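You operate a simulated robot arm through the tools that you are given. There is no shell and no other tool. Be economical: measure what you need, move in short steps, check, and stop when the job is done.

You run a simulated robot arm. Do the job below in one go: nothing can be reset, and whatever is moved stays where it is left.

TASK
Switch off, then slacken the aprons: both red tension knobs down to A.
Fine: loosen the grey lever above each first and tighten it after.

It is judged by the outcome, as a careful person would: the job done as asked, and still so three seconds after it is handed in. It fails if anything else is knocked over, pushed out of place, dropped, spilled or broken.

THE ROBOT
A 7-joint arm with a three-finger gripper, on a carriage that runs on a rail from [0.3, 120.3] to [-0.3, -127.7] (x, y) and turns from -201 to 131 degrees about z. Base frame: it is fixed where the carriage stands at the start and does not move with it; the origin is on the floor, on the carriage's upright axis, x ahead of it, y to its left, z up. Readings come in cm, degrees, newtons and seconds.
With the tool pointing down near the work surface it reaches from about 18 to 70 cm from the robot's upright axis, wherever it stands. Its first joint turns from -115.0 to 115.0 degrees. Places, roughly: black button [60, -50, 100]; blue button [60, -40, 170]; green button [60, -50, 100]; left grey lever [60, -30, 130]; left red button [50, -40, 180]; left red knob [60, -30, 120]; main switch [60, -30, 90]; middle red button [50, -40, 180]; right grey lever [60, -50, 130]; right red button [50, -50, 180]; right red knob [60, -50, 120]; selector switch [50, -50, 170]; slatted apron [100, -40, 80]; stop button [60, -50, 90]; yellow button [60, -50, 170]. Payload 2.69 kg.
The TCP is the grasp point between the finger pads, 3 cm short of the fingertips. In the tool frame z runs along the fingers and y along their closing line. Largest opening 12.8 cm; the body of the gripper starts 11.7 cm behind the TCP.
Orientation is that of the tool frame in the base frame, as [roll, pitch, yaw] about the fixed x, y, z axes, in that order (R = Rz(yaw) Ry(pitch) Rx(roll)). With the fingers straight down and closing along the base's y, the tool's x points along the base's -x, its y along +y and its z along -z.

THE INTERFACE
- The arm moves only by the tool apply_moves. Its argument "rows" is a list that holds one entry, the list of rows, each a list of 6 numbers: the shift along the base's x, y, z in units of 50 mm (1.0 is 50 mm), then the turn, a rotation vector about the base's x, y, z in units of 4 degrees (1.0 is 4 degrees). In form: [[[x, y, z, wx, wy, wz], ...]]. A call has 1 to 12 rows; each row shifts and turns the commanded pose from where the row before left it. "claw" is the finger opening in cm, from 0 to 12.8, set as the call begins (left out, the last holds). A call with a number of a shift or a turn outside -1 to 1 is refused whole. A row lasts 0.2 s, in which the tool goes at most 5 cm and 8.6 degrees; a call with a longer step from one row to the next is refused whole, and so is a gripper value outside its range. Where a pose cannot be reached the arm comes as near as it can. A force on the tool above 90 N (or 10 N above the force at the start of the call, whichever is more), or a blocked arm, ends the call early, and 0.2 s more pass. The fingers move at their own pace and stop on an object; they squeeze with about 36 N. The grip force told is the motor's: it shows also when the fingers shut on nothing. Time passes only in rows, and 0.2 s behind the last, so rows that do not move let the fingers close. It gives the time, the measured TCP pose, the force on the tool (base axes), the opening and the grip force at its end, in the units of the frame above (readings bear some noise), with the torque about the TCP (base axes, N m) and any sound that the robot's microphone picked up.
- Cameras (640 x 400 px; columns grow to the right, rows downward): "scene" is now at [-0.16, 10.27, 178.07]; the picture's right is [-0.74, -0.68, 0.00], its down [-0.40, 0.44, -0.81] and it looks along [0.55, -0.59, -0.59] (base axes); focal length 254 px, centre (320, 200). "wrist" rides on the gripper at [5.8, 5.4, -13.1] in the tool frame; the picture's right is [-0.68, 0.74, 0.00], its down [-0.62, -0.57, -0.55] and it looks along [-0.40, -0.37, 0.84] (tool axes); focal length 234 px, centre (320, 200). There is no depth. A picture from a camera that has moved, and an enlarged one, comes with that camera's place and axes in the base frame and with its lens.
- camera(camera): a new picture of that camera. It takes no simulated time.
- lift_body(by): slides the trunk up (or, below 0, down) by that many cm; the arm and the scene camera ride with it, the base frame stays. It gives what a move gives, with no picture.
- base_move(legs): drives the robot by 1 to 6 legs, each [ahead, left, turn to the left] in cm, cm and degrees, along the robot's own axes; the way and the turn of a leg run together, so that a leg with both is an arc; at most 150 cm and 180 degrees a leg. The arm and the cameras ride along, it lands a little off, and it stops where it bumps. It keeps to its track: a leg is cut to what the track allows. It gives what a move gives.
- turn_head(pan, tilt): turns the head with the scene camera to pan (to the left, within 155 degrees either way) and tilt (down, from -29 to 69), counted from straight ahead of the robot. It gives what a move gives.
- enlarge(camera, box): a new picture of the part [left, top, right, bottom] of that camera's present view, enlarged. It takes no simulated time.
- finish_job(): hands the job in; it is judged then, once.

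Go step by step. Nothing tells you exact positions but the pictures and the camera data: compare them with the known pose of the tool, close in by small moves and look again before you grip or let go. The budget is 120 turns and 98 pictures, counting those below and the enlarged ones. Unless the task says otherwise, let go and move clear before handing in, and close with one line.

The tools are called after ">>>" as name(argument=value, ...) on one line, values as JSON. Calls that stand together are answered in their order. apply_moves: Moves the arm, as the interface text tells. Its arguments: {"type":"object","properties":{"rows":{"type":"array","items":{"type":"array","items":{"type":"array","items":{"type":"number"}}}},"claw":{"type":"number"}},"required":["rows"]} The other tools are called the same way: lift_body (by) slides the trunk up or down; base_move (legs) drives the base; turn_head (pan, tilt) turns the head that bears the scene camera; camera (camera) takes a picture; enlarge (camera, box) takes an enlarged picture of a part of a camera's view; finish_job () hands the job in.

At the start:

```text
time_s: 0.0
eef_pos: [26.73, -33.31, 144.54]
tool_rot: [-180.0, 0.1, -180.0]
wrist_force: [0.1, -1.3, 0.0]
wrist_torque: [0.01, -0.02, 0.03]
finger_gap: 12.81
grip_force: 0.0
trunk travel left (down, up): [-92.5, 6.5]
robot x, y, heading: [0.05, 0.08, 0.1]
head pan, tilt: [-47.4, 36.3]
```

scene: 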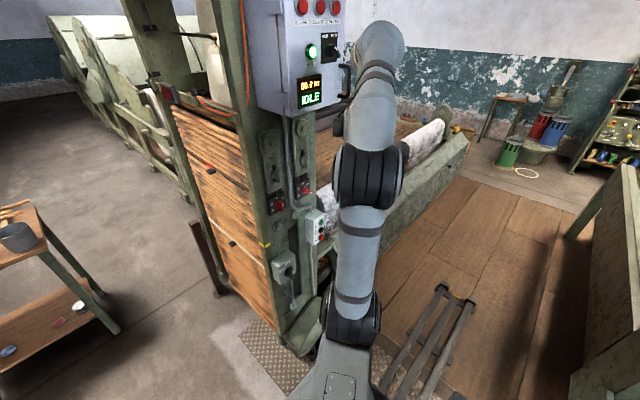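
wrist: 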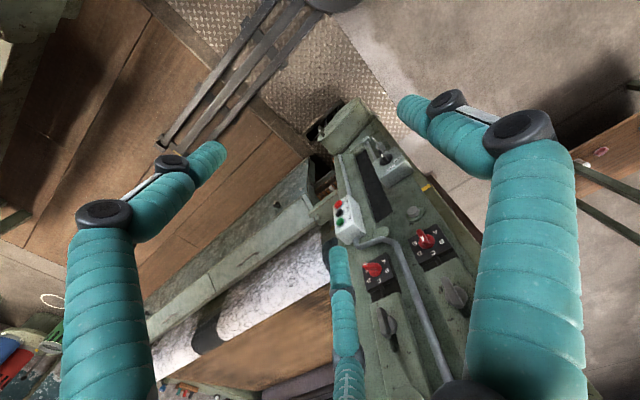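

I see the machine's post with the control box, the knobs and levers below it, and the main switch lower down. I'll take enlarged views to read them.

>>> enlarge(camera="scene", box=[240, 100, 360, 220])

>>> enlarge(camera="scene", box=[240, 200, 360, 320])

>>> enlarge(camera="wrist", box=[310, 120, 490, 390])

>>> enlarge(camera="scene", box=[240, 0, 360, 120])

```text
3.33 times, centred on (300, 160) of scene
camera zoom: at [-0.16, 10.27, 178.07], right [-0.74, -0.68, 0.0], down [-0.4, 0.44, -0.81], along [0.55, -0.59, -0.59], focal length 845 px, centre (387, 333)
```

zoom: 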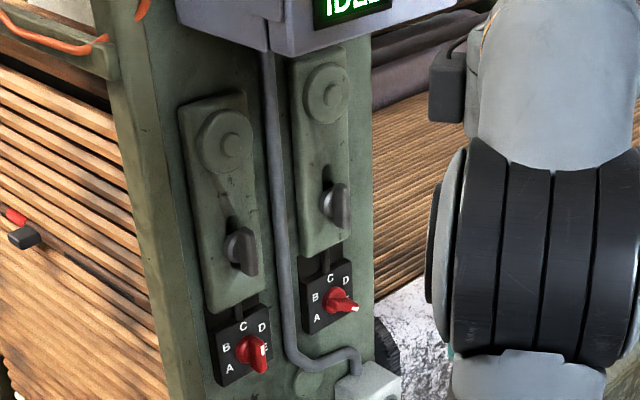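

```text
3.33 times, centred on (300, 260) of scene
camera zoom: at [-0.16, 10.27, 178.07], right [-0.74, -0.68, 0.0], down [-0.4, 0.44, -0.81], along [0.55, -0.59, -0.59], focal length 845 px, centre (387, 0)
```

zoom: 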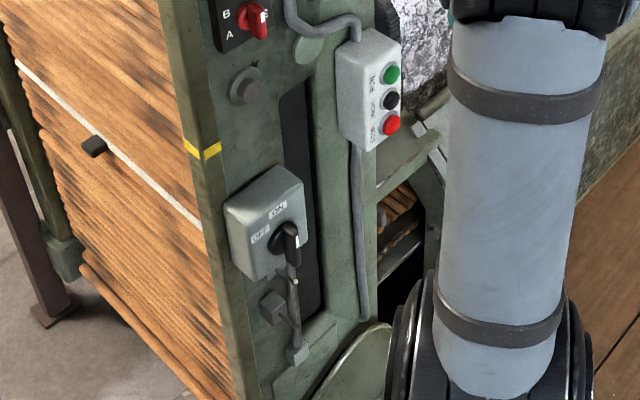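

```text
1.48 times, centred on (400, 255) of wrist
camera zoom: at [21.0, -27.87, 157.6], right [0.68, 0.74, 0.0], down [0.62, -0.57, 0.55], along [0.4, -0.37, -0.84], focal length 347 px, centre (202, 118)
```

zoom: 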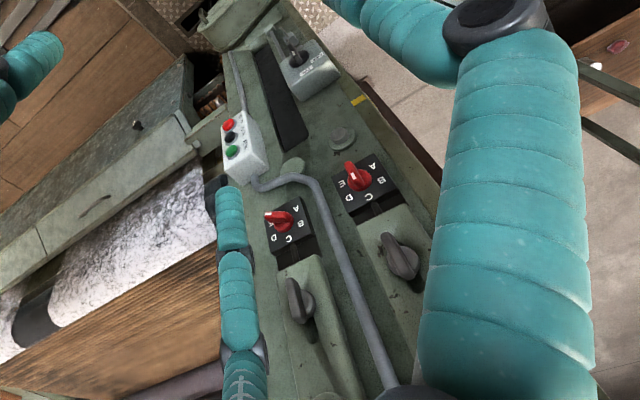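

```text
3.33 times, centred on (300, 60) of scene
camera zoom: at [-0.16, 10.27, 178.07], right [-0.74, -0.68, 0.0], down [-0.4, 0.44, -0.81], along [0.55, -0.59, -0.59], focal length 845 px, centre (387, 667)
```

zoom: 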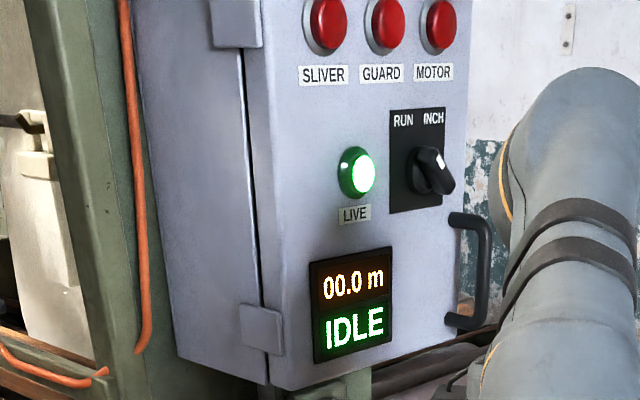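

The left knob works out at about (63,-35,120) and the right at about (63,-49,119), on a panel facing -x. I'll tilt the tool to point at the panel (+x) to get a frontal view.

>>> apply_moves(rows=[[[0, 0, -0.1, 0, -1, 0], [0, 0, -0.1, 0, -1, 0], [0, 0, -0.1, 0, -1, 0], [0, 0, -0.1, 0, -1, 0], [0, 0, -0.1, 0, -1, 0], [0, 0, -0.1, 0, -1, 0], [0, 0, -0.1, 0, -1, 0], [0, 0, -0.1, 0, -1, 0], [0, 0, -0.1, 0, -1, 0], [0, 0, -0.1, 0, -1, 0], [0, 0, -0.1, 0, -1, 0], [0, 0, -0.1, 0, -1, 0]]])

>>> apply_moves(rows=[[[0, 0, -0.1, 0, -1, 0], [0, 0, -0.1, 0, -1, 0], [0, 0, -0.1, 0, -1, 0], [0, 0, -0.1, 0, -1, 0], [0, 0, -0.1, 0, -1, 0], [0, 0, -0.1, 0, -1, 0], [0, 0, -0.1, 0, -1, 0], [0, 0, -0.1, 0, -1, 0], [0, 0, -0.1, 0, -1, 0], [0, 0, -0.1, 0, -1, 0], [0, 0, -0.1, 0, -0.5, 0]]])

>>> camera(camera="wrist")

>>> camera(camera="scene")

```text
time_s: 2.6
eef_pos: [26.84, -33.3, 138.52]
tool_rot: [-179.9, 48.1, -179.9]
wrist_force: [0.4, -0.3, 0.2]
wrist_torque: [-0.02, -0.01, 0.01]
finger_gap: 12.8
grip_force: 0.1
trunk travel left (down, up): [-92.5, 6.5]
robot x, y, heading: [0.0, -0.14, -0.1]
head pan, tilt: [-47.4, 36.3]
```

```text
time_s: 5.2
eef_pos: [29.23, -35.58, 143.51]
tool_rot: [122.0, 89.4, 116.3]
wrist_force: [0.3, 0.3, 0.3]
wrist_torque: [-0.01, -0.02, 0.01]
finger_gap: 12.82
grip_force: 0.1
out of reach, approached as far as the arm can: row 7, 8, 9, 10, 11
trunk travel left (down, up): [-92.5, 6.5]
robot x, y, heading: [-0.12, 0.46, 0.0]
head pan, tilt: [-47.4, 36.3]
stopped in row 11: the arm was blocked; the commanded pose is now the measured one
```

```text
91 pictures are left
camera wrist: at [16.65, -28.8, 137.82], right [0.08, 0.73, 0.68], down [-0.6, -0.51, 0.61], along [0.8, -0.46, 0.4], focal length 234 px, centre (320, 200)
```

wrist: 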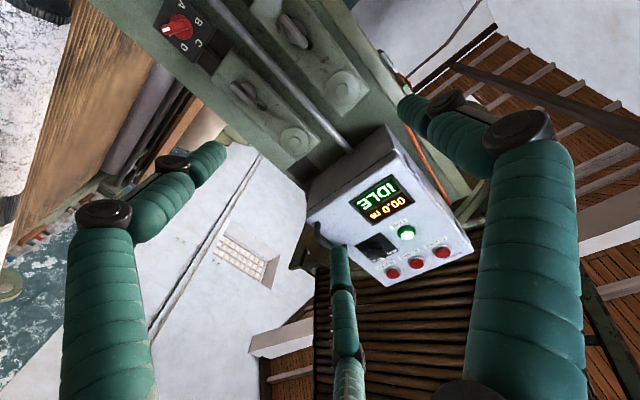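

```text
90 pictures are left
camera scene: at [-0.12, 10.22, 177.95], right [-0.74, -0.68, 0.0], down [-0.4, 0.44, -0.81], along [0.55, -0.59, -0.59], focal length 254 px, centre (320, 200)
```

scene: 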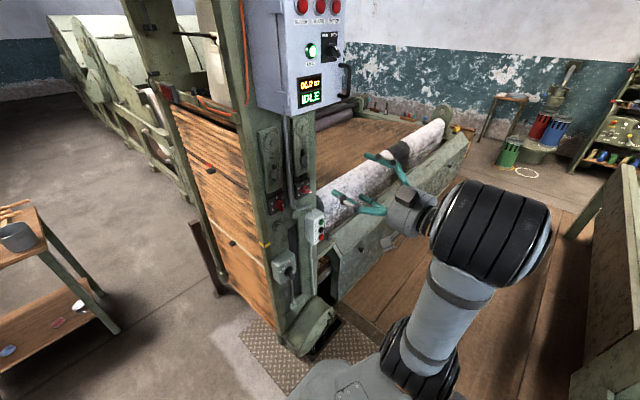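

The tool is nearly horizontal but the arm is folded too close in. I'll drive along the rail so the robot faces the panel, then move the arm.

>>> base_move(legs=[[0, -25, 0]])

>>> turn_head(pan=-25, tilt=40)

>>> camera(camera="scene")

```text
time_s: 7.0
eef_pos: [29.02, -59.98, 143.73]
tool_rot: [129.4, 89.6, 123.8]
wrist_force: [-0.4, 0.1, 0.5]
wrist_torque: [-0.01, 0.0, -0.02]
finger_gap: 12.79
grip_force: 0.1
trunk travel left (down, up): [-92.5, 6.5]
robot x, y, heading: [-0.0, -24.54, 0.2]
head pan, tilt: [-47.4, 36.3]
```

```text
time_s: 7.9
eef_pos: [29.15, -59.98, 143.65]
tool_rot: [129.0, 89.5, 123.4]
wrist_force: [0.5, 1.2, -0.2]
wrist_torque: [0.03, 0.0, -0.04]
finger_gap: 12.81
grip_force: 0.1
trunk travel left (down, up): [-92.5, 6.5]
robot x, y, heading: [-0.02, -24.66, -0.0]
head pan, tilt: [-25.0, 40.0]
```

```text
89 pictures are left
camera scene: at [1.59, -11.43, 177.53], right [-0.42, -0.91, 0.0], down [-0.58, 0.27, -0.77], along [0.69, -0.33, -0.64], focal length 254 px, centre (320, 200)
```

scene: 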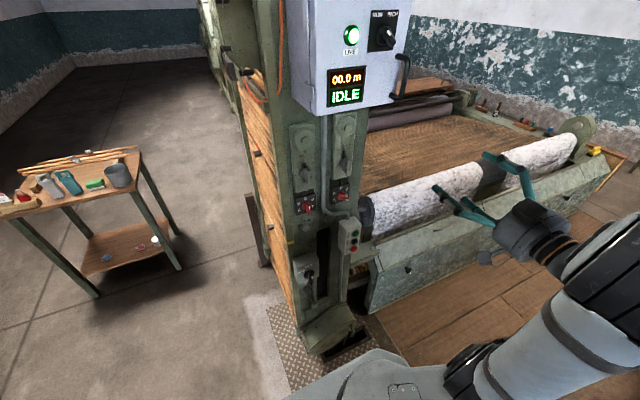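

The panel is unobstructed from here, so I'll zoom in on the knobs, levers and main switch.

>>> enlarge(camera="scene", box=[272, 110, 382, 220])

>>> enlarge(camera="scene", box=[272, 200, 382, 310])

```text
3.64 times, centred on (327, 165) of scene
camera zoom: at [1.59, -11.43, 177.53], right [-0.42, -0.91, 0.0], down [-0.58, 0.27, -0.77], along [0.69, -0.33, -0.64], focal length 922 px, centre (294, 327)
```

zoom: 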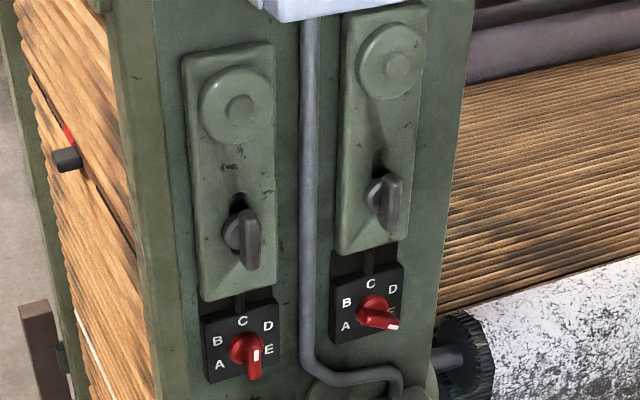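

```text
3.64 times, centred on (327, 255) of scene
camera zoom: at [1.59, -11.43, 177.53], right [-0.42, -0.91, 0.0], down [-0.58, 0.27, -0.77], along [0.69, -0.33, -0.64], focal length 922 px, centre (294, 0)
```

zoom: 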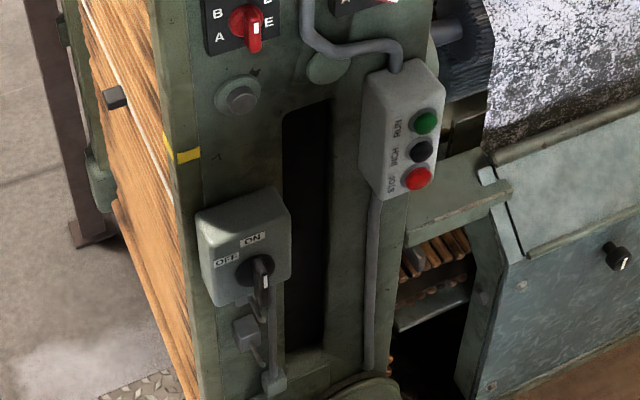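

I need a frontal view of the knob pointers and the lever blades. Lowering the trunk brings the head camera to panel height.

>>> lift_body(by=-40)

>>> turn_head(pan=-25, tilt=15)

>>> camera(camera="scene")

```text
time_s: 11.7
eef_pos: [29.45, -61.82, 103.0]
tool_rot: [103.5, 88.3, 98.6]
wrist_force: [-0.1, -0.1, -0.1]
wrist_torque: [0.02, -0.02, 0.05]
finger_gap: 12.78
grip_force: 0.1
trunk travel left (down, up): [-52.5, 46.5]
robot x, y, heading: [-0.05, -24.49, -0.2]
head pan, tilt: [-25.0, 40.0]
```

```text
time_s: 12.6
eef_pos: [29.43, -62.05, 102.81]
tool_rot: [102.9, 88.0, 97.9]
wrist_force: [0.0, 0.4, 0.0]
wrist_torque: [0.0, 0.05, 0.01]
finger_gap: 12.81
grip_force: 0.0
trunk travel left (down, up): [-52.5, 46.5]
robot x, y, heading: [-0.06, -24.49, -0.1]
head pan, tilt: [-25.0, 15.0]
```

```text
86 pictures are left
camera scene: at [2.39, -15.2, 141.78], right [-0.42, -0.91, -0.02], down [-0.24, 0.14, -0.96], along [0.87, -0.4, -0.27], focal length 254 px, centre (320, 200)
```

scene: 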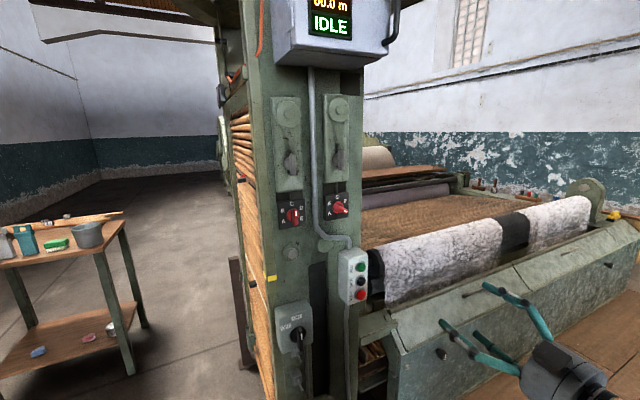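

>>> enlarge(camera="scene", box=[265, 85, 365, 235])

>>> enlarge(camera="scene", box=[260, 290, 350, 400])

>>> enlarge(camera="scene", box=[275, 180, 355, 230])

```text
2.67 times, centred on (315, 160) of scene
camera zoom: at [2.39, -15.2, 141.78], right [-0.42, -0.91, -0.02], down [-0.24, 0.14, -0.96], along [0.87, -0.4, -0.27], focal length 676 px, centre (333, 307)
```

zoom: 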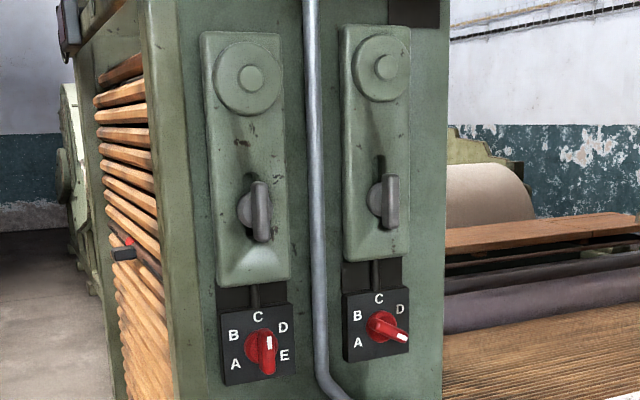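

```text
3.64 times, centred on (305, 345) of scene
camera zoom: at [2.39, -15.2, 141.78], right [-0.42, -0.91, -0.02], down [-0.24, 0.14, -0.96], along [0.87, -0.4, -0.27], focal length 922 px, centre (374, -327)
```

zoom: 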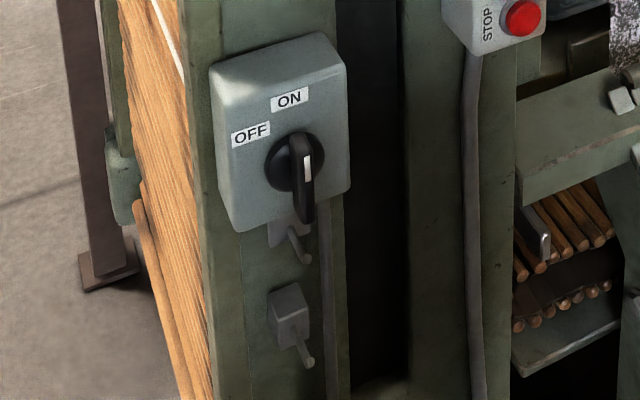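

```text
8.00 times, centred on (315, 205) of scene
camera zoom: at [2.39, -15.2, 141.78], right [-0.42, -0.91, -0.02], down [-0.24, 0.14, -0.96], along [0.87, -0.4, -0.27], focal length 2028 px, centre (360, 160)
```

zoom: 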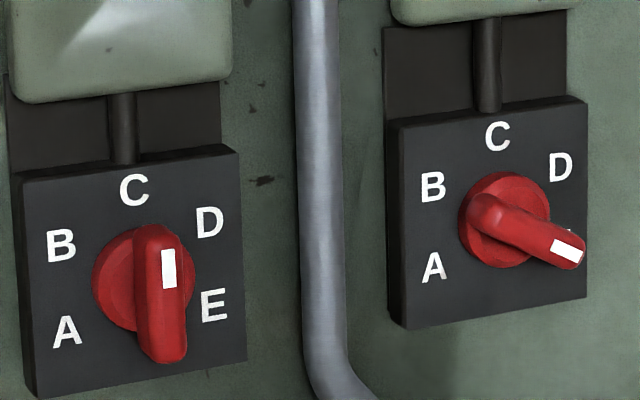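

Left knob reads C at about (62.7,-35.2,119.9), and the right knob reads E at about (62.3,-48.7,120.2). The levers are near z 133, and the main switch is ON at about (59,-34,84.4). I'll go in front of the main switch first.

>>> apply_moves(rows=[[[0.2, 0.65, -0.4, -0.05, 0, 0.15], [0.2, 0.65, -0.4, -0.05, 0, 0.15], [0.2, 0.65, -0.4, -0.05, 0, 0.15], [0.2, 0.65, -0.4, -0.05, 0, 0.15], [0.2, 0.65, -0.4, -0.05, 0, 0.15], [0.2, 0.65, -0.4, -0.05, 0, 0.15], [0.2, 0.65, -0.4, -0.1, 0, 0.15], [0.2, 0.65, -0.4, -0.1, 0, 0.15]]], claw=6)

>>> camera(camera="wrist")

>>> camera(camera="scene")

```text
time_s: 13.5
eef_pos: [30.1, -63.41, 103.58]
tool_rot: [154.6, 89.5, 144.9]
wrist_force: [0.3, 1.7, 1.4]
wrist_torque: [0.07, 0.19, -0.18]
finger_gap: 6.25
grip_force: 0.6
out of reach, approached as far as the arm can: row 1, 2, 3, 4
trunk travel left (down, up): [-52.5, 46.5]
robot x, y, heading: [-0.29, -24.69, -0.1]
head pan, tilt: [-25.0, 15.0]
stopped in row 4: the arm was blocked; the commanded pose is now the measured one
```

```text
82 pictures are left
camera wrist: at [17.98, -55.74, 97.84], right [0.13, 0.72, 0.68], down [-0.63, -0.47, 0.62], along [0.76, -0.51, 0.4], focal length 234 px, centre (320, 200)
```

wrist: 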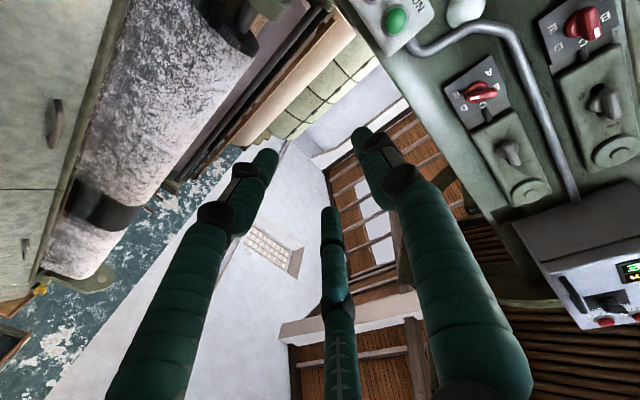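

```text
81 pictures are left
camera scene: at [2.49, -13.3, 142.21], right [-0.42, -0.91, -0.01], down [-0.24, 0.12, -0.96], along [0.87, -0.41, -0.26], focal length 254 px, centre (320, 200)
```

scene: 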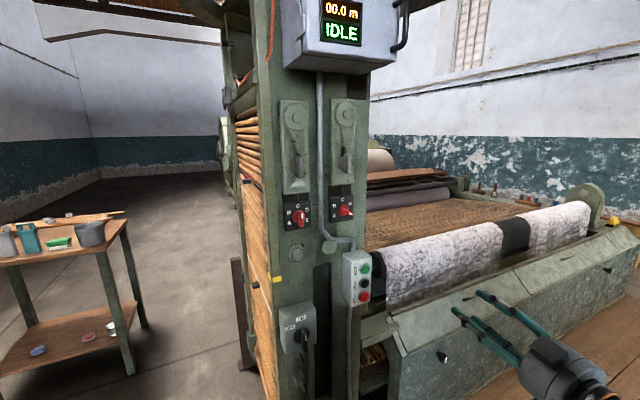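

The arm is at a joint limit where it's folded, so I'll tip the tool down a bit, move left and forward, then level it again.

>>> apply_moves(rows=[[[0, 0, 0, 0, 1, 0], [0, 0, 0, 0, 1, 0], [0, 0, 0, 0, 1, 0], [0, 0, 0, 0, 1, 0], [0, 0, 0, 0, 1, 0], [0, 0, 0, 0, 1, 0], [0, 0, 0, 0, 1, 0], [0.2, 0.5, 0, 0, 0, 0], [0.2, 0.5, 0, 0, 0, 0], [0.2, 0.5, 0, 0, 0, 0], [0.2, 0.5, 0, 0, 0, 0]]])

>>> camera(camera="scene")

```text
time_s: 15.9
eef_pos: [29.82, -62.96, 103.34]
tool_rot: [-169.0, 61.4, 178.6]
wrist_force: [-1.4, 0.3, -3.3]
wrist_torque: [-0.09, -0.4, 0.02]
finger_gap: 6.0
grip_force: 0.1
out of reach, approached as far as the arm can: row 8, 9, 10, 11
trunk travel left (down, up): [-52.5, 46.5]
robot x, y, heading: [-0.05, -24.49, -0.1]
head pan, tilt: [-25.0, 15.0]
```

```text
80 pictures are left
camera scene: at [2.53, -11.67, 141.54], right [-0.42, -0.91, 0.0], down [-0.24, 0.11, -0.97], along [0.87, -0.41, -0.26], focal length 254 px, centre (320, 200)
```

scene: 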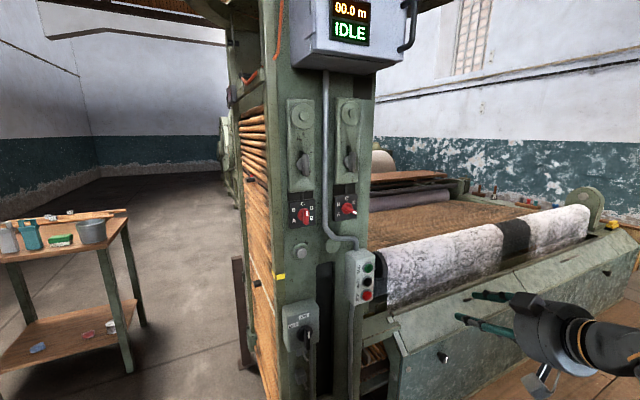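

I'll drive the base back left, so the tool comes in front of the post with free space, then extend forward.

>>> base_move(legs=[[0, 26, 0]])

>>> apply_moves(rows=[[[0.4, 0, 0, 0, 0, 0], [0.4, 0, 0, 0, 0, 0], [0.4, 0, 0, 0, 0, 0], [0.4, 0, 0, 0, 0, 0], [0.4, 0, 0, 0, 0, 0]]])

>>> camera(camera="scene")

```text
time_s: 17.8
eef_pos: [30.75, -35.85, 103.47]
tool_rot: [-168.4, 61.3, -179.1]
wrist_force: [-1.2, -0.1, -1.8]
wrist_torque: [-0.03, -0.15, -0.04]
finger_gap: 6.0
grip_force: 0.1
trunk travel left (down, up): [-52.5, 46.5]
robot x, y, heading: [-0.15, 1.43, -0.3]
head pan, tilt: [-25.0, 15.0]
```

```text
time_s: 19.0
eef_pos: [40.65, -36.14, 103.22]
tool_rot: [-168.9, 61.5, -179.5]
wrist_force: [-0.8, -0.3, 0.0]
wrist_torque: [-0.02, 0.02, 0.01]
finger_gap: 6.02
grip_force: 0.0
trunk travel left (down, up): [-52.5, 46.5]
robot x, y, heading: [-0.04, 1.56, -0.2]
head pan, tilt: [-25.0, 15.0]
```

```text
79 pictures are left
camera scene: at [2.43, 14.02, 141.46], right [-0.42, -0.91, 0.0], down [-0.23, 0.11, -0.97], along [0.87, -0.41, -0.26], focal length 254 px, centre (320, 200)
```

scene: 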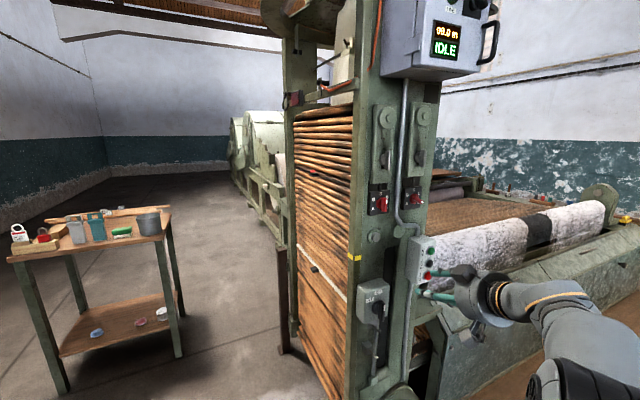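

Now I'll level the tool (28.5° about y) and correct its yaw (+11°).

>>> apply_moves(rows=[[[0, 0, 0, 0, -1, 0], [0, 0, 0, 0, -1, 0], [0, 0, 0, 0, -1, 0], [0, 0, 0, 0, -1, 0], [0, 0, 0, 0, -1, 0], [0, 0, 0, 0, -1, 0], [0, 0, 0, 0, -1, 0], [0, 0, 0, 0, -0.1, 0.9], [0, 0, 0, 0, 0, 0.9], [0, 0, 0, 0, 0, 0.95]]])

>>> camera(camera="wrist")

```text
time_s: 21.2
eef_pos: [40.47, -36.31, 103.15]
tool_rot: [-83.1, 89.7, -82.7]
wrist_force: [0.3, 0.1, 0.1]
wrist_torque: [0.01, 0.0, 0.01]
finger_gap: 6.01
grip_force: 0.0
trunk travel left (down, up): [-52.5, 46.5]
robot x, y, heading: [0.12, 1.2, 0.0]
head pan, tilt: [-25.0, 15.0]
```

```text
78 pictures are left
camera wrist: at [27.4, -30.94, 97.38], right [-0.01, 0.74, 0.67], down [-0.54, -0.57, 0.62], along [0.84, -0.36, 0.41], focal length 234 px, centre (320, 200)
```

wrist: 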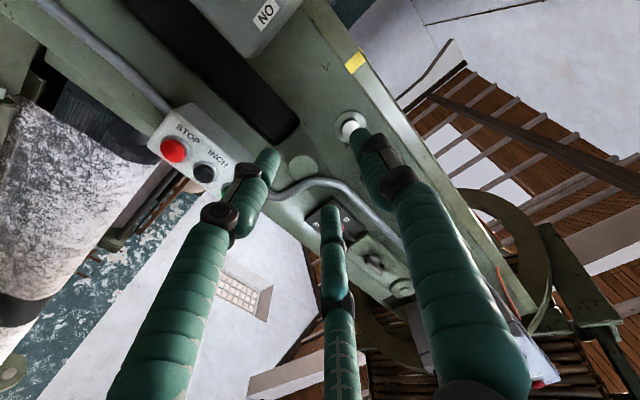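

The tool now points squarely at +x. A third teal shape shows in the wrist view, so I'll check the gripper in the scene camera.

>>> enlarge(camera="scene", box=[400, 230, 560, 340])

```text
3.64 times, centred on (480, 285) of scene
camera zoom: at [2.4, 13.98, 141.47], right [-0.42, -0.91, 0.0], down [-0.23, 0.11, -0.97], along [0.88, -0.41, -0.26], focal length 922 px, centre (-262, -109)
```

zoom: 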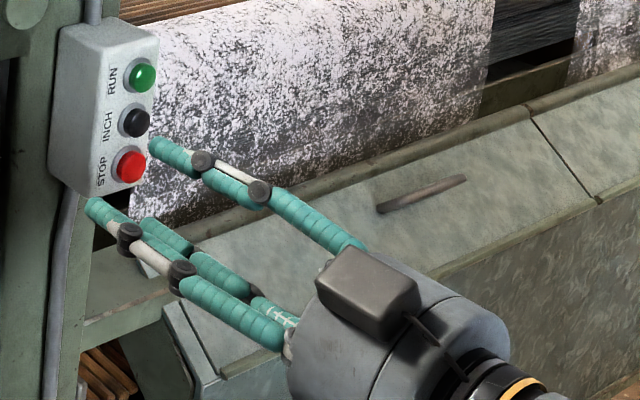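

The gripper is a three-jaw type: one finger at tool +y, two on the -y side. I'll bring it in front of the main switch.

>>> apply_moves(rows=[[[0, 0.1, -0.75, 0, 0, 0], [0, 0.1, -0.75, 0, 0, 0], [0, 0.1, -0.75, 0, 0, 0], [0, 0.1, -0.75, 0, 0, 0], [0, 0.06, -0.75, 0, 0, 0]]], claw=7)

>>> camera(camera="wrist")

>>> camera(camera="scene")

```text
time_s: 22.4
eef_pos: [44.1, -38.17, 99.22]
tool_rot: [175.6, 89.1, 177.0]
wrist_force: [0.4, -0.1, 0.4]
wrist_torque: [-0.02, 0.03, 0.0]
finger_gap: 7.01
grip_force: 0.0
out of reach, approached as far as the arm can: row 1, 2, 3, 4, 5
trunk travel left (down, up): [-52.5, 46.5]
robot x, y, heading: [-0.0, 1.3, -0.3]
head pan, tilt: [-25.0, 15.0]
```

```text
76 pictures are left
camera wrist: at [30.81, -32.97, 93.64], right [-0.01, 0.74, 0.68], down [-0.53, -0.58, 0.62], along [0.85, -0.35, 0.39], focal length 234 px, centre (320, 200)
```

wrist: 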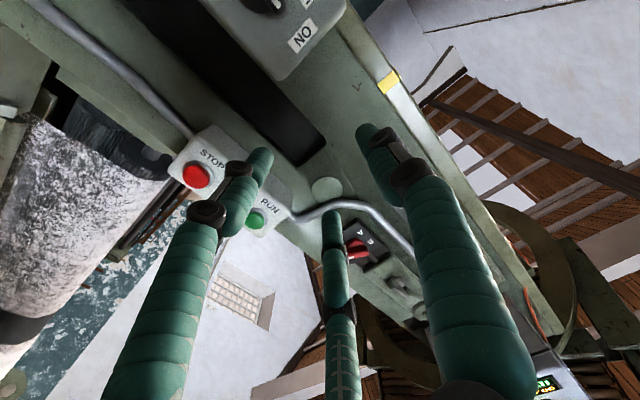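

```text
75 pictures are left
camera scene: at [3.05, 14.06, 141.4], right [-0.42, -0.91, 0.0], down [-0.24, 0.11, -0.96], along [0.87, -0.41, -0.26], focal length 254 px, centre (320, 200)
```

scene: 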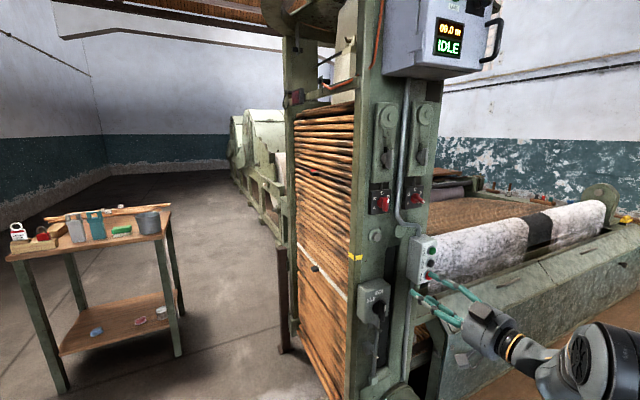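

The arm can't reach this low, so I'll lower the trunk 16 cm and recheck.

>>> lift_body(by=-16)

>>> apply_moves(rows=[[[0, 0, 0, 0, 0, 0]]])

>>> camera(camera="wrist")

>>> camera(camera="scene")

```text
time_s: 24.2
eef_pos: [44.8, -39.25, 82.25]
tool_rot: [140.8, 88.2, 142.1]
wrist_force: [0.1, -0.3, -0.4]
wrist_torque: [0.02, 0.01, 0.0]
finger_gap: 6.99
grip_force: 0.0
trunk travel left (down, up): [-36.5, 62.5]
robot x, y, heading: [-0.27, 1.34, -0.2]
head pan, tilt: [-25.0, 15.0]
```

```text
time_s: 24.6
eef_pos: [44.86, -39.24, 82.15]
tool_rot: [140.9, 88.3, 142.4]
wrist_force: [-0.2, 0.6, -0.1]
wrist_torque: [0.03, 0.0, -0.02]
finger_gap: 6.99
grip_force: 0.2
trunk travel left (down, up): [-36.5, 62.5]
robot x, y, heading: [-0.08, 1.17, -0.1]
head pan, tilt: [-25.0, 15.0]
```

```text
74 pictures are left
camera wrist: at [31.4, -34.04, 76.78], right [0.0, 0.72, 0.69], down [-0.52, -0.59, 0.62], along [0.85, -0.36, 0.38], focal length 234 px, centre (320, 200)
```

wrist: 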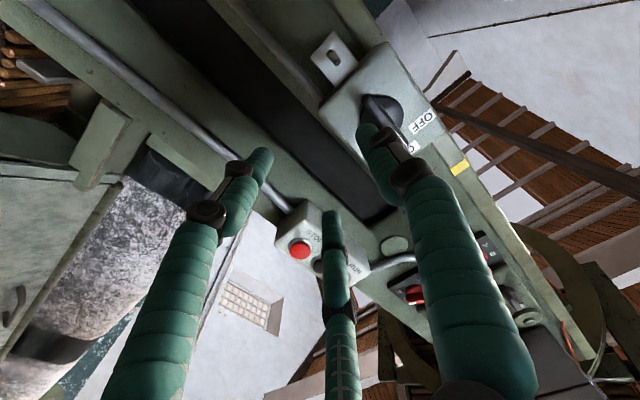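

```text
73 pictures are left
camera scene: at [3.89, 12.04, 125.57], right [-0.42, -0.91, -0.01], down [-0.25, 0.13, -0.96], along [0.87, -0.4, -0.28], focal length 254 px, centre (320, 200)
```

scene: 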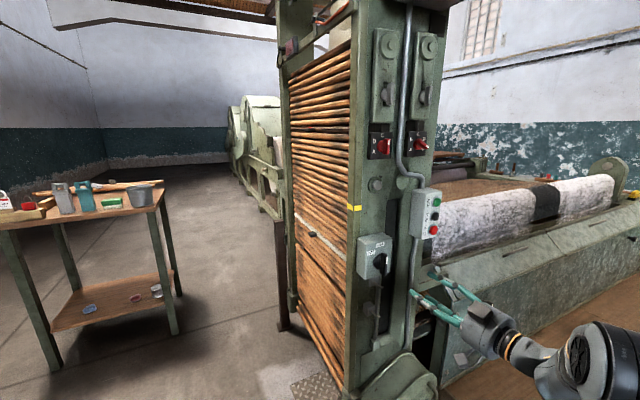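

Both cameras put the switch hub at about (60,-33.3,85). I'll line up with it from 12 cm away.

>>> apply_moves(rows=[[[0.2, 0.4, 0.2, -0.1, -0.1, -0.1], [0.2, 0.4, 0.2, -0.1, -0.1, -0.1], [0.2, 0.3, 0.16, -0.05, -0.15, -0.17], [0, 0, 0, 0, 0, 0]]])

>>> camera(camera="wrist")

>>> enlarge(camera="scene", box=[340, 220, 500, 340])

```text
time_s: 25.6
eef_pos: [47.68, -33.0, 85.47]
tool_rot: [-117.6, 89.3, -118.0]
wrist_force: [1.3, 0.4, 0.2]
wrist_torque: [0.01, -0.01, 0.0]
finger_gap: 7.0
grip_force: 0.1
trunk travel left (down, up): [-36.5, 62.5]
robot x, y, heading: [-0.08, 0.96, -0.1]
head pan, tilt: [-25.0, 15.0]
```

```text
72 pictures are left
camera wrist: at [34.5, -27.59, 79.74], right [0.01, 0.74, 0.67], down [-0.55, -0.56, 0.62], along [0.84, -0.37, 0.4], focal length 234 px, centre (320, 200)
```

wrist: 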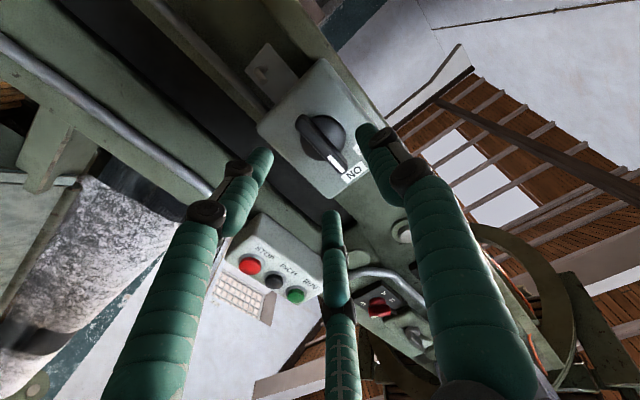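

```text
3.33 times, centred on (420, 280) of scene
camera zoom: at [4.19, 13.51, 125.37], right [-0.42, -0.91, 0.0], down [-0.25, 0.11, -0.96], along [0.87, -0.41, -0.27], focal length 845 px, centre (-13, -67)
```

zoom: 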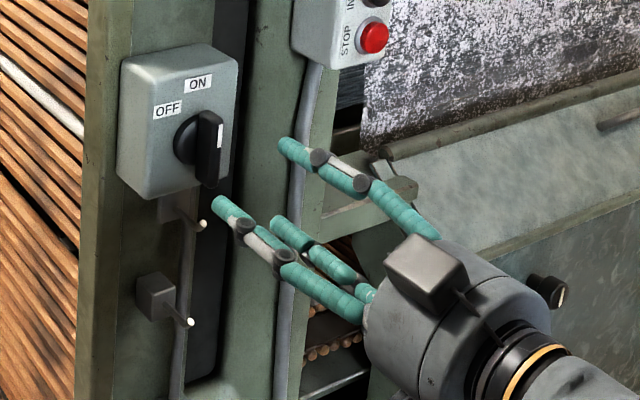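

The switch bar lies almost exactly on the tool axis in the wrist view. I'll advance 6 cm and check.

>>> apply_moves(rows=[[[0.4, 0, 0, 0, 0, 0], [0.4, 0, 0, 0, 0, 0], [0.4, 0, 0, 0, 0, 0]]])

>>> camera(camera="wrist")

>>> enlarge(camera="scene", box=[340, 220, 500, 340])

```text
time_s: 26.4
eef_pos: [52.42, -33.2, 86.23]
tool_rot: [-50.4, 88.8, -51.5]
wrist_force: [-0.6, -0.1, 0.6]
wrist_torque: [0.01, -0.05, 0.01]
finger_gap: 6.99
grip_force: 0.1
trunk travel left (down, up): [-36.5, 62.5]
robot x, y, heading: [0.19, 1.62, -0.1]
head pan, tilt: [-25.0, 15.0]
```

```text
70 pictures are left
camera wrist: at [39.39, -27.64, 80.17], right [0.01, 0.75, 0.67], down [-0.57, -0.55, 0.62], along [0.82, -0.38, 0.42], focal length 234 px, centre (320, 200)
```

wrist: 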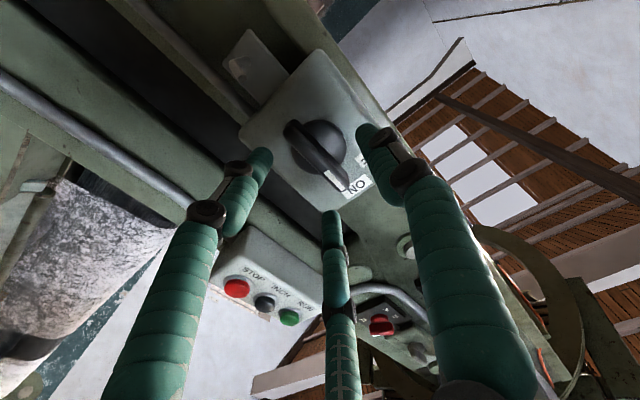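

```text
3.33 times, centred on (420, 280) of scene
camera zoom: at [2.51, 13.97, 125.52], right [-0.42, -0.91, 0.0], down [-0.24, 0.11, -0.97], along [0.87, -0.41, -0.26], focal length 845 px, centre (-13, -67)
```

zoom: 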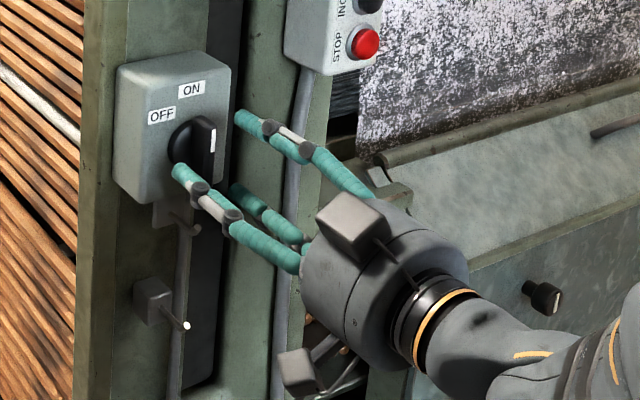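

The bar centre works out at (59,-33.4,85.6). I'll correct slightly and advance 3 cm.

>>> apply_moves(rows=[[[0, -0.1, -0.12, 0.2, 0.19, 0.25], [0.3, 0, 0, 0, 0, 0], [0.3, 0, 0, 0, 0, 0], [0.1, 0, 0, 0, 0, 0]]])

>>> camera(camera="wrist")

>>> enlarge(camera="scene", box=[340, 220, 460, 310])

```text
time_s: 27.4
eef_pos: [55.85, -33.37, 85.7]
tool_rot: [-81.9, 89.9, -81.7]
wrist_force: [-0.2, 0.4, -0.3]
wrist_torque: [-0.03, -0.02, -0.01]
finger_gap: 7.0
grip_force: 0.0
trunk travel left (down, up): [-36.5, 62.5]
robot x, y, heading: [0.11, 1.44, 0.2]
head pan, tilt: [-25.0, 15.0]
```

```text
68 pictures are left
camera wrist: at [42.63, -28.11, 79.77], right [0.0, 0.74, 0.68], down [-0.55, -0.57, 0.62], along [0.84, -0.37, 0.41], focal length 234 px, centre (320, 200)
```

wrist: 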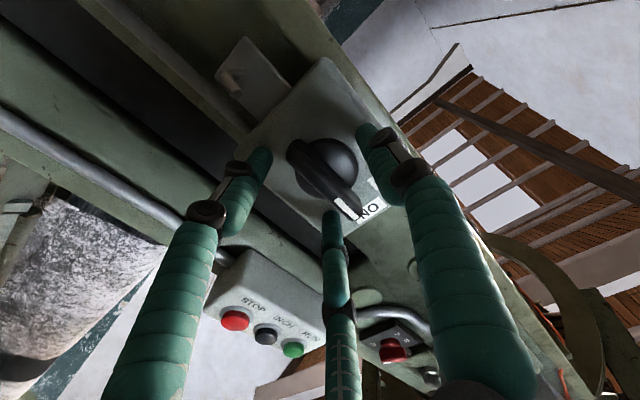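

```text
4.44 times, centred on (400, 265) of scene
camera zoom: at [2.43, 14.01, 125.47], right [-0.42, -0.91, 0.0], down [-0.23, 0.11, -0.97], along [0.87, -0.41, -0.26], focal length 1126 px, centre (-36, -89)
```

zoom: 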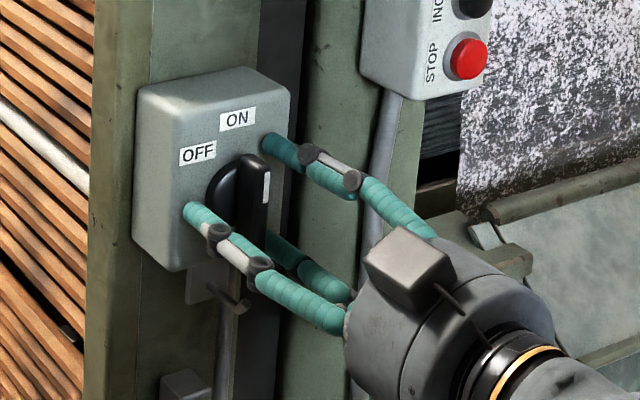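

The fingers straddle the bar. I'll advance 1 cm more and close.

>>> apply_moves(rows=[[[0.1, 0, 0, 0, 0, 0], [0.1, 0, 0, 0, 0, 0]]])

>>> apply_moves(rows=[[[0, 0, 0, 0, 0, 0], [0, 0, 0, 0, 0, 0], [0, 0, 0, 0, 0, 0], [0, 0, 0, 0, 0, 0], [0, 0, 0, 0, 0, 0]]], claw=1)

>>> camera(camera="wrist")

>>> enlarge(camera="scene", box=[340, 220, 460, 310])

```text
time_s: 28.0
eef_pos: [56.24, -33.52, 85.63]
tool_rot: [-124.8, 89.9, -124.9]
wrist_force: [-34.0, 9.6, -5.2]
wrist_torque: [0.36, 0.04, -0.13]
finger_gap: 7.33
grip_force: 2.0
trunk travel left (down, up): [-36.5, 62.5]
robot x, y, heading: [0.51, 1.59, -0.1]
head pan, tilt: [-25.0, 15.0]
```

```text
time_s: 29.2
eef_pos: [56.24, -33.56, 85.75]
tool_rot: [-69.2, 89.9, -69.3]
wrist_force: [-55.4, 9.3, -10.3]
wrist_torque: [-0.51, 1.2, -1.04]
finger_gap: 5.82
grip_force: 45.5
trunk travel left (down, up): [-36.5, 62.5]
robot x, y, heading: [0.05, 0.99, -0.3]
head pan, tilt: [-25.0, 15.0]
```

```text
66 pictures are left
camera wrist: at [43.08, -28.25, 79.89], right [0.0, 0.74, 0.68], down [-0.55, -0.56, 0.62], along [0.84, -0.37, 0.41], focal length 234 px, centre (320, 200)
```

wrist: 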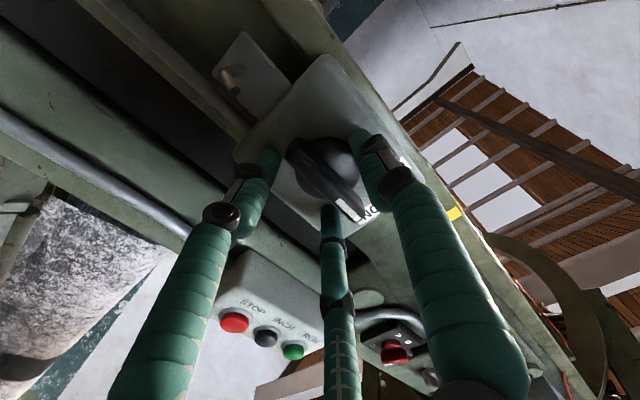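

```text
4.44 times, centred on (400, 265) of scene
camera zoom: at [1.8, 14.09, 125.47], right [-0.42, -0.91, 0.0], down [-0.23, 0.11, -0.97], along [0.88, -0.41, -0.25], focal length 1126 px, centre (-36, -89)
```

zoom: 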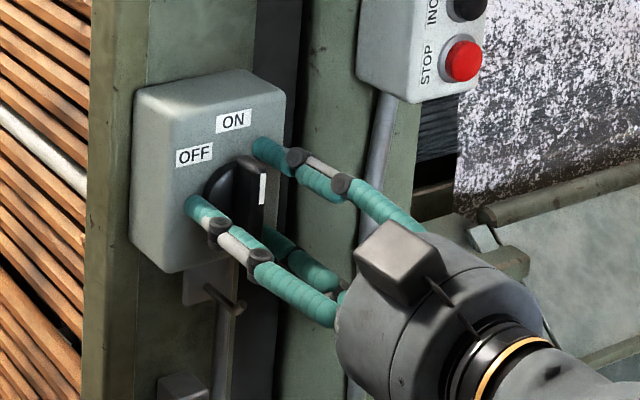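

The fingertips pressed on the box face and closed on the wide hub. I'll open, back off about 1.3 cm, and close on the bar only.

>>> apply_moves(rows=[[[-0.1, 0, 0, 0, 0, 0], [-0.16, 0, 0, 0, 0, 0], [0, 0, 0, 0, 0, 0]]], claw=7)

>>> apply_moves(rows=[[[0, 0, 0, 0, 0, 0], [0, 0, 0, 0, 0, 0], [0, 0, 0, 0, 0, 0], [0, 0, 0, 0, 0, 0], [0, 0, 0, 0, 0, 0]]], claw=0.5)

>>> camera(camera="wrist")

```text
time_s: 30.0
eef_pos: [55.46, -33.43, 85.81]
tool_rot: [-43.0, 89.7, -42.9]
wrist_force: [-0.7, 0.7, -0.8]
wrist_torque: [-0.02, 0.01, 0.01]
finger_gap: 6.99
grip_force: 0.0
trunk travel left (down, up): [-36.5, 62.5]
robot x, y, heading: [-0.24, 1.53, -0.1]
head pan, tilt: [-25.0, 15.0]
```

```text
time_s: 31.2
eef_pos: [55.46, -33.09, 85.73]
tool_rot: [-99.0, 89.7, -98.6]
wrist_force: [-3.4, 18.7, -1.1]
wrist_torque: [-0.44, -0.04, 0.52]
finger_gap: 4.8
grip_force: 44.7
trunk travel left (down, up): [-36.5, 62.5]
robot x, y, heading: [0.09, 1.05, 0.2]
head pan, tilt: [-25.0, 15.0]
```

```text
64 pictures are left
camera wrist: at [42.34, -27.9, 79.93], right [-0.01, 0.74, 0.67], down [-0.54, -0.57, 0.62], along [0.84, -0.36, 0.41], focal length 234 px, centre (320, 200)
```

wrist: 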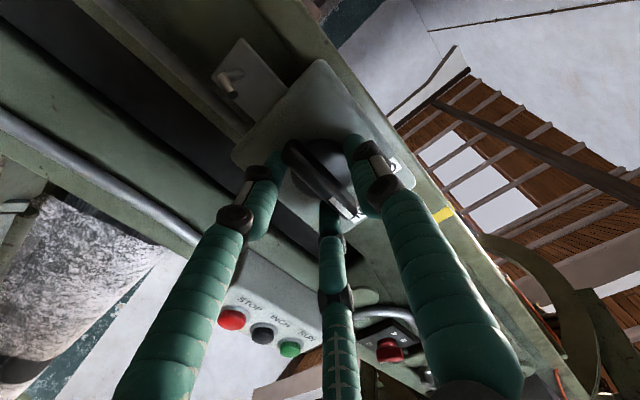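

The fingers have closed around the domed hub, with two of them beside the bar. I'll turn the tool a little counter-clockwise (towards OFF) and check.

>>> apply_moves(rows=[[[0, 0, 0, -1, 0, 0], [0, 0, 0, -1, 0, 0], [0, 0, 0, -1, 0, 0], [0, 0, 0, -1, 0, 0], [0, 0, 0, -1, 0, 0]]])

>>> enlarge(camera="scene", box=[340, 220, 460, 310])

```text
time_s: 31.9
eef_pos: [56.04, -33.09, 85.96]
tool_rot: [-93.0, 81.9, -91.3]
wrist_force: [-23.3, 3.8, 1.0]
wrist_torque: [0.05, -0.13, -1.16]
finger_gap: 4.73
grip_force: 44.8
out of reach, approached as far as the arm can: row 1, 3
trunk travel left (down, up): [-36.5, 62.5]
robot x, y, heading: [0.27, 1.23, 0.0]
head pan, tilt: [-25.0, 15.0]
stopped in row 3: the force on the tool passed its limit at 200 N (the readings are from after the stop); the commanded pose is now the measured one
```

```text
4.44 times, centred on (400, 265) of scene
camera zoom: at [3.32, 13.93, 125.46], right [-0.43, -0.9, 0.0], down [-0.24, 0.11, -0.96], along [0.87, -0.41, -0.27], focal length 1126 px, centre (-36, -89)
```

zoom: 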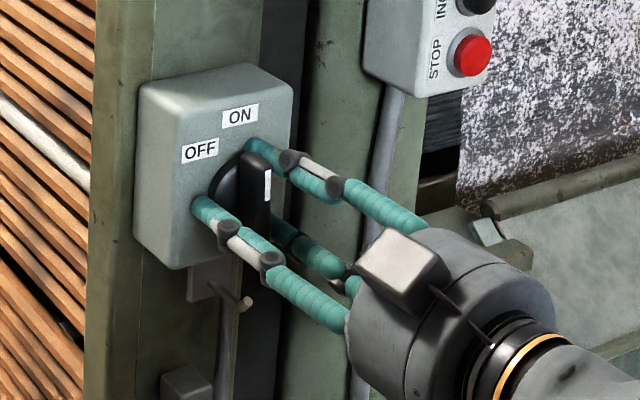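

Something limits rotation in this direction here. I'll open, back off, and pre-rotate +120° (the three-jaw is symmetric) so the turns have room.

>>> apply_moves(rows=[[[0, 0, 0, 0, 0, 0], [0, 0, 0, 0, 0, 0], [-0.4, 0, 0, 0, 0, 0], [-0.4, 0, 0, 0, 0, 0], [-0.4, 0, 0, 0, 0, 0], [0, 0, 0, 1, 0, 0], [0, 0, 0, 1, 0, 0], [0, 0, 0, 1, 0, 0], [0, 0, 0, 1, 0, 0], [0, 0, 0, 1, 0, 0], [0, 0, 0, 1, 0, 0]]], claw=8)

>>> apply_moves(rows=[[[0, 0, 0, 1, 0, 0], [0, 0, 0, 1, 0, 0], [0, 0, 0, 1, 0, 0], [0, 0, 0, 1, 0, 0], [0, 0, 0, 1, 0, 0], [0, 0, 0, 1, 0, 0], [0, 0, 0, 1, 0, 0], [0, 0, 0, 1, 0, 0], [0, 0, 0, 1, 0, 0], [0, 0, 0, 1, 0, 0], [0, 0, 0, 1, 0, 0], [0, 0, 0, 1, 0, 0]]])

>>> camera(camera="wrist")

>>> camera(camera="scene")

```text
time_s: 34.3
eef_pos: [49.64, -33.42, 87.12]
tool_rot: [87.3, 74.0, 88.7]
wrist_force: [-0.1, 0.1, -0.1]
wrist_torque: [-0.05, -0.03, 0.0]
finger_gap: 8.0
grip_force: 0.1
out of reach, approached as far as the arm can: row 4, 5
trunk travel left (down, up): [-36.5, 62.5]
robot x, y, heading: [0.06, 1.19, -0.3]
head pan, tilt: [-25.0, 15.0]
```

```text
time_s: 36.9
eef_pos: [49.54, -33.45, 87.0]
tool_rot: [88.3, 26.1, 89.7]
wrist_force: [-1.1, 0.1, -0.1]
wrist_torque: [0.0, 0.0, 0.01]
finger_gap: 8.0
grip_force: 0.1
trunk travel left (down, up): [-36.5, 62.5]
robot x, y, heading: [0.11, 1.22, -0.3]
head pan, tilt: [-25.0, 15.0]
```

```text
62 pictures are left
camera wrist: at [36.42, -25.86, 89.05], right [-0.02, -0.28, 0.96], down [-0.54, -0.81, -0.25], along [0.84, -0.52, -0.13], focal length 234 px, centre (320, 200)
```

wrist: 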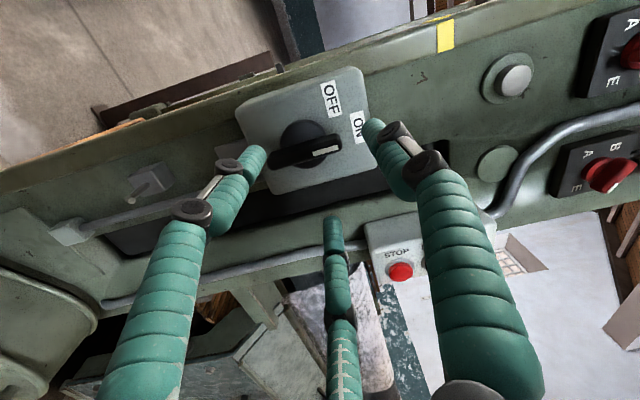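

```text
61 pictures are left
camera scene: at [2.44, 14.05, 125.47], right [-0.43, -0.9, 0.0], down [-0.23, 0.11, -0.97], along [0.87, -0.41, -0.26], focal length 254 px, centre (320, 200)
```

scene: 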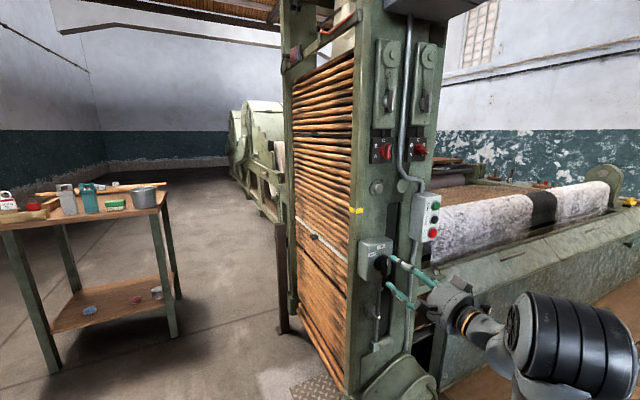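

Now the wrist camera sees the switch well: handle at ON, OFF about 60° to the left. I'll zoom in on the handle's shape.

>>> enlarge(camera="wrist", box=[220, 60, 400, 220])

```text
2.50 times, centred on (310, 140) of wrist
camera zoom: at [36.42, -25.86, 89.05], right [-0.02, -0.28, 0.96], down [-0.54, -0.81, -0.25], along [0.84, -0.52, -0.13], focal length 585 px, centre (345, 350)
```

zoom: 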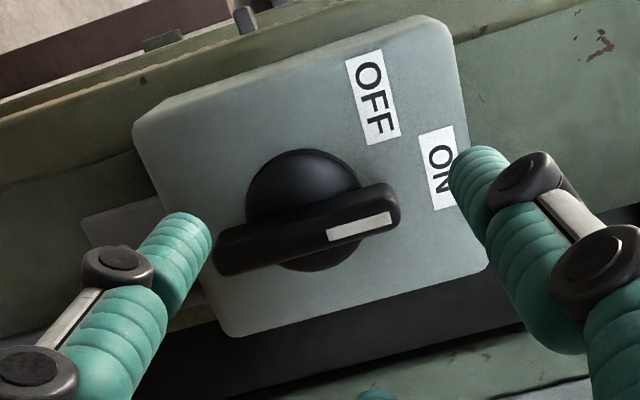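

The bar is 7 cm long, on a 4.5 cm dome centred at (57.5,-33.4,85.9). I'll go in with the fingers around it and turn it without squeezing the dome.

>>> apply_moves(rows=[[[0.2, 0, -0.22, -0.8, 0.38, 0], [0.4, 0, 0, 0, 0, 0], [0.4, 0, 0, 0, 0, 0], [0.2, 0, 0, 0, 0, 0], [0, 0, 0, 0, 0, 0]]])

>>> camera(camera="wrist")

```text
time_s: 38.1
eef_pos: [55.72, -33.55, 85.97]
tool_rot: [90.0, 29.4, 90.5]
wrist_force: [0.4, 1.4, -0.4]
wrist_torque: [0.0, -0.04, 0.0]
finger_gap: 8.01
grip_force: 0.0
trunk travel left (down, up): [-36.5, 62.5]
robot x, y, heading: [-0.1, 1.16, -0.0]
head pan, tilt: [-25.0, 15.0]
```

```text
59 pictures are left
camera wrist: at [42.59, -25.85, 87.81], right [0.0, -0.23, 0.97], down [-0.54, -0.82, -0.19], along [0.84, -0.53, -0.13], focal length 234 px, centre (320, 200)
```

wrist: 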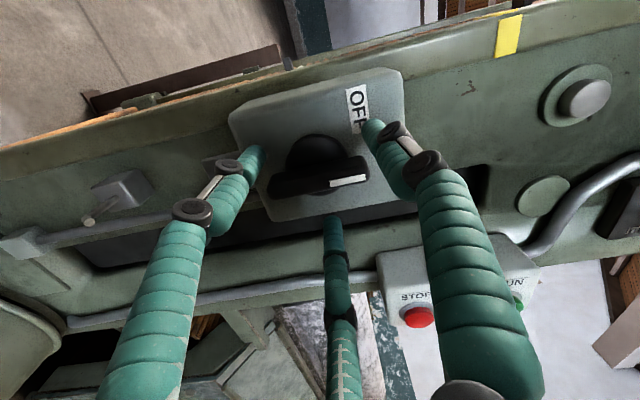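

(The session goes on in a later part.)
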